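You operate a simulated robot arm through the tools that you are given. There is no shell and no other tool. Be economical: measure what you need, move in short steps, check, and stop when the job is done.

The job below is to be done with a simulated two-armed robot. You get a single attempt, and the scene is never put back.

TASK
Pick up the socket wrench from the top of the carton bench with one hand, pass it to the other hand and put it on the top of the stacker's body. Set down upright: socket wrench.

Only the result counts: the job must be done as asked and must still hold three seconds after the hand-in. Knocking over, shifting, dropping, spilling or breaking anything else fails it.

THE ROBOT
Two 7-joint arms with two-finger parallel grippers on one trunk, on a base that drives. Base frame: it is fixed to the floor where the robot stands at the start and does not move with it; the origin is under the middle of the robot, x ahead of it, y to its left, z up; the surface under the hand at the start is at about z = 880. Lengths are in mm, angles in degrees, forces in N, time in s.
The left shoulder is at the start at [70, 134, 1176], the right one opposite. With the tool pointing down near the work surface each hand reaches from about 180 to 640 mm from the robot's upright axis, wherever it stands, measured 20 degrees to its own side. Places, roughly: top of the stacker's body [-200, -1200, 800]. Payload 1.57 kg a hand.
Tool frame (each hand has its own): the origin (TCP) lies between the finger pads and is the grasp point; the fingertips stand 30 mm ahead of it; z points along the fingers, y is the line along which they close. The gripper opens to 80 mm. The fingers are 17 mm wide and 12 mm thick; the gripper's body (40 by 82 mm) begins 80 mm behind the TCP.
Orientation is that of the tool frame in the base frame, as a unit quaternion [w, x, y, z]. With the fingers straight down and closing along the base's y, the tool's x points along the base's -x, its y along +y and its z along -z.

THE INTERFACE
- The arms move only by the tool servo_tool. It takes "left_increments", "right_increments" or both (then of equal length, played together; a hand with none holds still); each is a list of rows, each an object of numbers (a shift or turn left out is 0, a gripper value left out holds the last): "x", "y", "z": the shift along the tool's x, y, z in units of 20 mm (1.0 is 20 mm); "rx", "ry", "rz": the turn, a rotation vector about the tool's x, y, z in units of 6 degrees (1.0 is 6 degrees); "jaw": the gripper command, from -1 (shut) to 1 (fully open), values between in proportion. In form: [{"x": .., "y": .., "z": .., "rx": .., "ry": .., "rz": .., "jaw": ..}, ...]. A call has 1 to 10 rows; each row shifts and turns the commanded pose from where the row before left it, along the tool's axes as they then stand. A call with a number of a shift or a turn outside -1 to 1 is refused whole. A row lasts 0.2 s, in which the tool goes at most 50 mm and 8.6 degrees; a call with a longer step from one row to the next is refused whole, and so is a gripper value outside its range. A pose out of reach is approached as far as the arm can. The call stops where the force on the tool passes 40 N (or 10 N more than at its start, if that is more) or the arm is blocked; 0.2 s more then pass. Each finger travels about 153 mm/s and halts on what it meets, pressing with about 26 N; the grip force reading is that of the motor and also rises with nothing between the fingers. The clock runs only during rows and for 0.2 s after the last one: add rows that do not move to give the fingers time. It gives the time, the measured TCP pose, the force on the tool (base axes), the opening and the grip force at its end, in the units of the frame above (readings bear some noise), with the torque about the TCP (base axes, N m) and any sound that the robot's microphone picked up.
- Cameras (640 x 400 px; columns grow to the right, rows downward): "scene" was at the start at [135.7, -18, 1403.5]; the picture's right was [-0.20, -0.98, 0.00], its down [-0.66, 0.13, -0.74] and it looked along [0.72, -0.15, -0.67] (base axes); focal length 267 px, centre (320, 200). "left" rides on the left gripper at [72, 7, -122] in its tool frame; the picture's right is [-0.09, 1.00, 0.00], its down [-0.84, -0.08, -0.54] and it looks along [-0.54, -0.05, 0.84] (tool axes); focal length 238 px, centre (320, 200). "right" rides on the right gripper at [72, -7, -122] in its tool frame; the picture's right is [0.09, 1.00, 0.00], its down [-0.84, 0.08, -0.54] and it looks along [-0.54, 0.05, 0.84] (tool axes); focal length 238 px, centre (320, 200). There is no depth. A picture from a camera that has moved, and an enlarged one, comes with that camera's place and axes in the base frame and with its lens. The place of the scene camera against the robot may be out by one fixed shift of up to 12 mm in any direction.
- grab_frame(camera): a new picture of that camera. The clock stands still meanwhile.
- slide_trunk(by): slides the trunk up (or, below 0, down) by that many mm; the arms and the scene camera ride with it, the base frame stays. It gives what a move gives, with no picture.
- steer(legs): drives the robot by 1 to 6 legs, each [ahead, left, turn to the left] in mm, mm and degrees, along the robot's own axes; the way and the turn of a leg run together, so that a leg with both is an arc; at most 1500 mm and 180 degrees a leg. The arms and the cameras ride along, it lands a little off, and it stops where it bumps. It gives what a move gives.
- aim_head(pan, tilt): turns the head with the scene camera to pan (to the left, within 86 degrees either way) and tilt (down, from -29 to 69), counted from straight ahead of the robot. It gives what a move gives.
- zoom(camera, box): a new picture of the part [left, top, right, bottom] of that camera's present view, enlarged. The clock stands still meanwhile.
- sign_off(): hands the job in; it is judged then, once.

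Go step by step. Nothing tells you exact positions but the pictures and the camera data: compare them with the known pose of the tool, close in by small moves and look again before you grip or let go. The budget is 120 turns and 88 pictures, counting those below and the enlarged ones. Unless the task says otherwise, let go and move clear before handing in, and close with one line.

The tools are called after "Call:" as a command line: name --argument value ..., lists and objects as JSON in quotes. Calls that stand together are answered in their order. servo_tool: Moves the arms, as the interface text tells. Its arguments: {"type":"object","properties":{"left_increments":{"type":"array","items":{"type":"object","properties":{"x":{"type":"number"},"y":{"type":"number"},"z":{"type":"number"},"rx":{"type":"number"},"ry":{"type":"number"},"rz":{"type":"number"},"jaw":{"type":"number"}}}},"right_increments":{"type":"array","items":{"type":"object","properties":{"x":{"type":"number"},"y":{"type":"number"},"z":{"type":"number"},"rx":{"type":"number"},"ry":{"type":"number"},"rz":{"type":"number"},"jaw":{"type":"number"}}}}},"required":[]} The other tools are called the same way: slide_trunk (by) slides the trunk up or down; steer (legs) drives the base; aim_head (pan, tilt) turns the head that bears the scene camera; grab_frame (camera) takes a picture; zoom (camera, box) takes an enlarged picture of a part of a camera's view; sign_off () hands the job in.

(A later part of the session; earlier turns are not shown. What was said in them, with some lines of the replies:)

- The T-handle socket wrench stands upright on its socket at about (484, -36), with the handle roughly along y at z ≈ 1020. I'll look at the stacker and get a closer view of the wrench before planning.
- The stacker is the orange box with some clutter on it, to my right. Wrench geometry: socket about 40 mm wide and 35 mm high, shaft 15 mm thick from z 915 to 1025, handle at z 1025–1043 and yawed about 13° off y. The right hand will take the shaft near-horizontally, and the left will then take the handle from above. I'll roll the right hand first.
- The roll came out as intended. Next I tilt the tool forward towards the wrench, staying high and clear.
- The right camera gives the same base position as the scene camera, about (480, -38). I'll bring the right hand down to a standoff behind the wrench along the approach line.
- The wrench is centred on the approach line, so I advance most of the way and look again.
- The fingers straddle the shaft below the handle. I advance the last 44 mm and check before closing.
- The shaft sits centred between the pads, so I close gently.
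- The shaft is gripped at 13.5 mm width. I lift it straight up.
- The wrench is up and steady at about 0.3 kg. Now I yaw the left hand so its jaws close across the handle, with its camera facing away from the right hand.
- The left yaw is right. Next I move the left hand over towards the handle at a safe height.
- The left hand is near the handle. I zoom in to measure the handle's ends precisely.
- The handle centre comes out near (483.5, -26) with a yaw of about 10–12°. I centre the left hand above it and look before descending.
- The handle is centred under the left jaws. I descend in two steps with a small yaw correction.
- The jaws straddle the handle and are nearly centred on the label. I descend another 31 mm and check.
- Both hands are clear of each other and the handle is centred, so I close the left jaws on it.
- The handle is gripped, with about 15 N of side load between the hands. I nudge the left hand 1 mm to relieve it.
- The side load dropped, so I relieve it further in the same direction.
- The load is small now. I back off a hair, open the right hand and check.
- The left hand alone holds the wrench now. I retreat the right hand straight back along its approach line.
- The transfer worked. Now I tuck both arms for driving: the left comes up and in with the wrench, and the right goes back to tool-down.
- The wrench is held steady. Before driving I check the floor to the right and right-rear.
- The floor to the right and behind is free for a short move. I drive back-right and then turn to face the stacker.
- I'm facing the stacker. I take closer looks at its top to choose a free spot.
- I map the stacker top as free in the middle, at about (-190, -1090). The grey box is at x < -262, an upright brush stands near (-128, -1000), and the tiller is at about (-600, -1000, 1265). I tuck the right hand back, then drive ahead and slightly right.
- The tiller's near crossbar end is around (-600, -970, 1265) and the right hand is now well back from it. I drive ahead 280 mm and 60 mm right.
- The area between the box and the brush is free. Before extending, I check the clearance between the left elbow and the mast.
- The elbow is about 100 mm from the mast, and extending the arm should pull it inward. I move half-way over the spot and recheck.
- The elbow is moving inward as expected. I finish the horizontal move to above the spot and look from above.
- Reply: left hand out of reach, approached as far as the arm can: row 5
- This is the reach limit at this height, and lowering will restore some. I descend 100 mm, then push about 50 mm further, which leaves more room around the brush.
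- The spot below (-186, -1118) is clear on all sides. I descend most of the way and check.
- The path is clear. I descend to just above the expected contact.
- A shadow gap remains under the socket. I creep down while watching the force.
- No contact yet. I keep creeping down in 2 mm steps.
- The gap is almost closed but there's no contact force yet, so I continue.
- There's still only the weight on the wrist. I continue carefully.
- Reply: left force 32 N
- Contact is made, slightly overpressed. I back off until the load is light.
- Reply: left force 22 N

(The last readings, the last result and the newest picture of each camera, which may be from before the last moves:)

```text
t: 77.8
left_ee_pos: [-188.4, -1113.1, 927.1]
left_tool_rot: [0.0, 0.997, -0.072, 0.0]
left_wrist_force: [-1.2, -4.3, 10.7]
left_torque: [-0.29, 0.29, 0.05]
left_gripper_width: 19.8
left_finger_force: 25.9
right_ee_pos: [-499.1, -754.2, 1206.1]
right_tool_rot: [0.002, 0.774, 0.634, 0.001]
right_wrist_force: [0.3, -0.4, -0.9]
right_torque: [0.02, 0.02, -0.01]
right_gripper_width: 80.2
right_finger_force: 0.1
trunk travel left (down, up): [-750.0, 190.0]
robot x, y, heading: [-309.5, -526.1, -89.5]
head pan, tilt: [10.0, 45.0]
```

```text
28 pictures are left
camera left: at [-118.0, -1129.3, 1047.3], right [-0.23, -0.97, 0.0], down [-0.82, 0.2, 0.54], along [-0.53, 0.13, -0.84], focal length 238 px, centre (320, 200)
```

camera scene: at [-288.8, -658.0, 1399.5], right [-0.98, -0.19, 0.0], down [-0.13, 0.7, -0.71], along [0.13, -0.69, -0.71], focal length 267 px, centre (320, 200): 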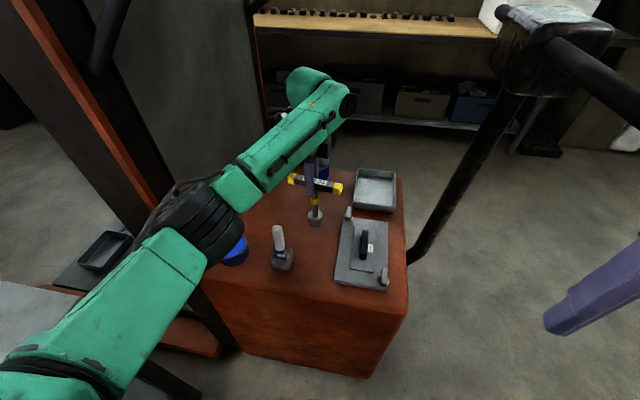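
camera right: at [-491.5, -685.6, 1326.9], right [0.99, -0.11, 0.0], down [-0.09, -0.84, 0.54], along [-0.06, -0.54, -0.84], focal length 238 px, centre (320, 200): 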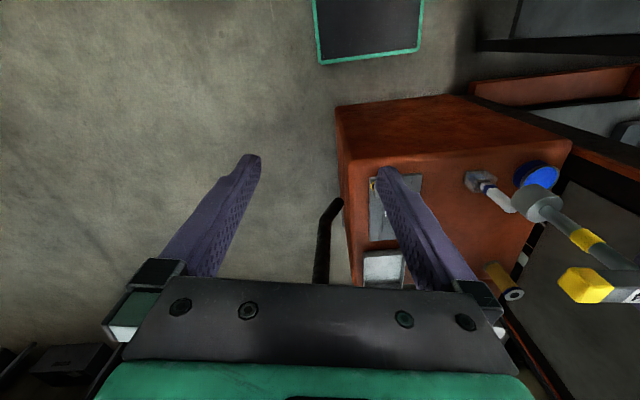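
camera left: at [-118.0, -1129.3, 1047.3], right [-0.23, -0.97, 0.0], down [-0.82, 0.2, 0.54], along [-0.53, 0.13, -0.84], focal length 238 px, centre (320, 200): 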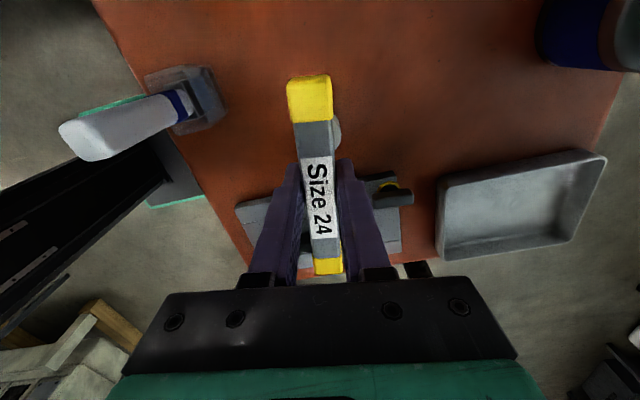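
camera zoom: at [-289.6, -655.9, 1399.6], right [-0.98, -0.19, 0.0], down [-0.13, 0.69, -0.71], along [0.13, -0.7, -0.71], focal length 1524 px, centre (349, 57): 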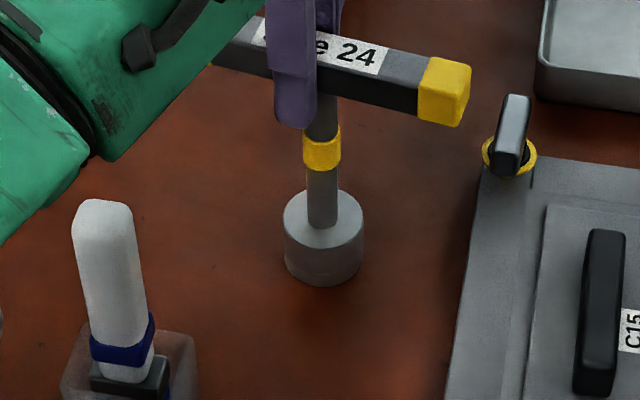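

A light downward load remains. I ease off a bit more, then open the jaws gently and only partly.

Call:
servo_tool --left_increments '[{"z": -0.08}, {}, {"jaw": -0.45}, {"jaw": -0.35}, {"jaw": -0.2}, {"jaw": 0}, {}]'

Call:
zoom --camera "scene" --box '[270, 170, 360, 260]'

Call:
grab_frame --camera "left"

```text
t: 79.4
left_ee_pos: [-187.9, -1114.2, 928.0]
left_tool_rot: [0.0, 0.997, -0.071, 0.001]
left_wrist_force: [0.1, -0.6, 0.6]
left_torque: [-0.01, 0.0, -0.01]
left_gripper_width: 39.8
left_finger_force: 0.2
right_ee_pos: [-497.8, -755.2, 1205.6]
right_tool_rot: [0.0, 0.774, 0.633, 0.0]
right_wrist_force: [0.0, 0.6, -0.1]
right_torque: [-0.02, -0.01, -0.02]
right_gripper_width: 80.1
right_finger_force: 0.1
trunk travel left (down, up): [-750.0, 190.0]
robot x, y, heading: [-308.9, -527.4, -89.4]
head pan, tilt: [10.0, 45.0]
```

```text
4.44 times, centred on (315, 215) of scene
camera zoom: at [-288.9, -657.5, 1399.6], right [-0.98, -0.19, 0.0], down [-0.13, 0.69, -0.71], along [0.13, -0.69, -0.71], focal length 1185 px, centre (342, 133)
```

zoom: 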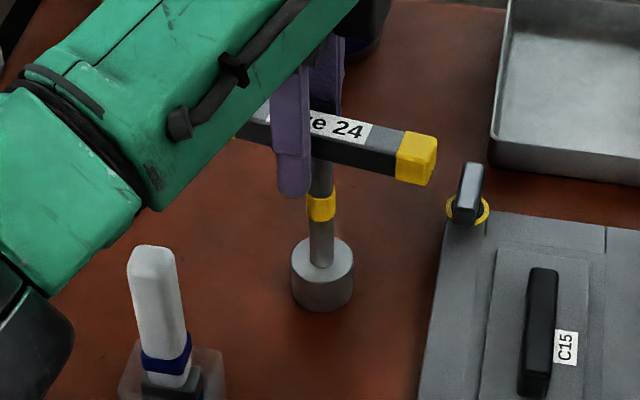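

```text
26 pictures are left
camera left: at [-117.3, -1130.7, 1048.7], right [-0.23, -0.97, 0.0], down [-0.82, 0.2, 0.54], along [-0.53, 0.13, -0.84], focal length 238 px, centre (320, 200)
```

left: 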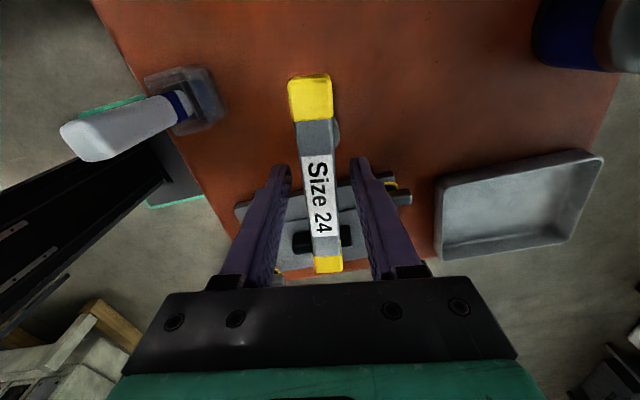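

The wrench stands by itself, centred between the open jaws. I lift the left hand straight up and clear.

Call:
servo_tool --left_increments '[{"z": -0.4}, {"z": -0.8}, {"z": -0.8}, {"z": -0.8}, {"z": -0.8}, {"z": -0.8}, {"z": -0.8}, {"z": -0.8}, {}]'

Call:
zoom --camera "scene" --box '[200, 130, 420, 300]'

```text
t: 81.4
left_ee_pos: [-190.0, -1115.4, 1047.6]
left_tool_rot: [-0.001, 0.997, -0.071, 0.0]
left_wrist_force: [0.5, -0.6, 0.2]
left_torque: [0.01, 0.03, 0.02]
left_gripper_width: 40.2
left_finger_force: 0.0
right_ee_pos: [-498.4, -755.6, 1205.2]
right_tool_rot: [0.0, 0.774, 0.633, 0.0]
right_wrist_force: [0.4, 0.2, -0.2]
right_torque: [0.05, -0.01, 0.03]
right_gripper_width: 80.1
right_finger_force: 0.0
trunk travel left (down, up): [-750.0, 190.0]
robot x, y, heading: [-306.7, -526.5, -89.3]
head pan, tilt: [10.0, 45.0]
```

```text
2.35 times, centred on (310, 215) of scene
camera zoom: at [-288.7, -657.7, 1399.5], right [-0.98, -0.19, 0.0], down [-0.13, 0.7, -0.71], along [0.13, -0.69, -0.71], focal length 627 px, centre (344, 165)
```

zoom: 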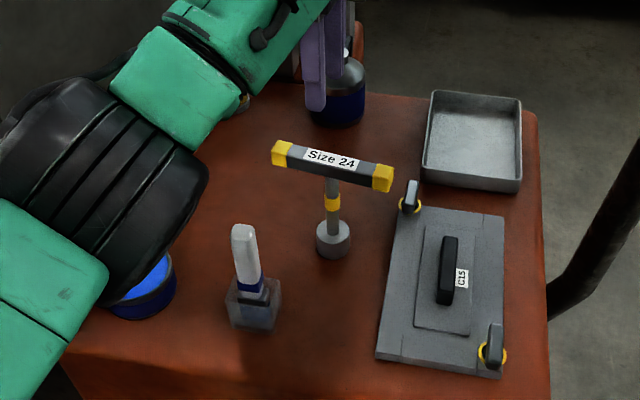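

The wrench stands upright and free on the stacker top, nothing else has moved, and the hand is clear above it, so I hand in.

Call:
sign_off

```text
The job is handed in.
```

The socket wrench was picked up with the right hand and passed to the left. It now stands upright on top of the stacker's body, released and with both hands clear.
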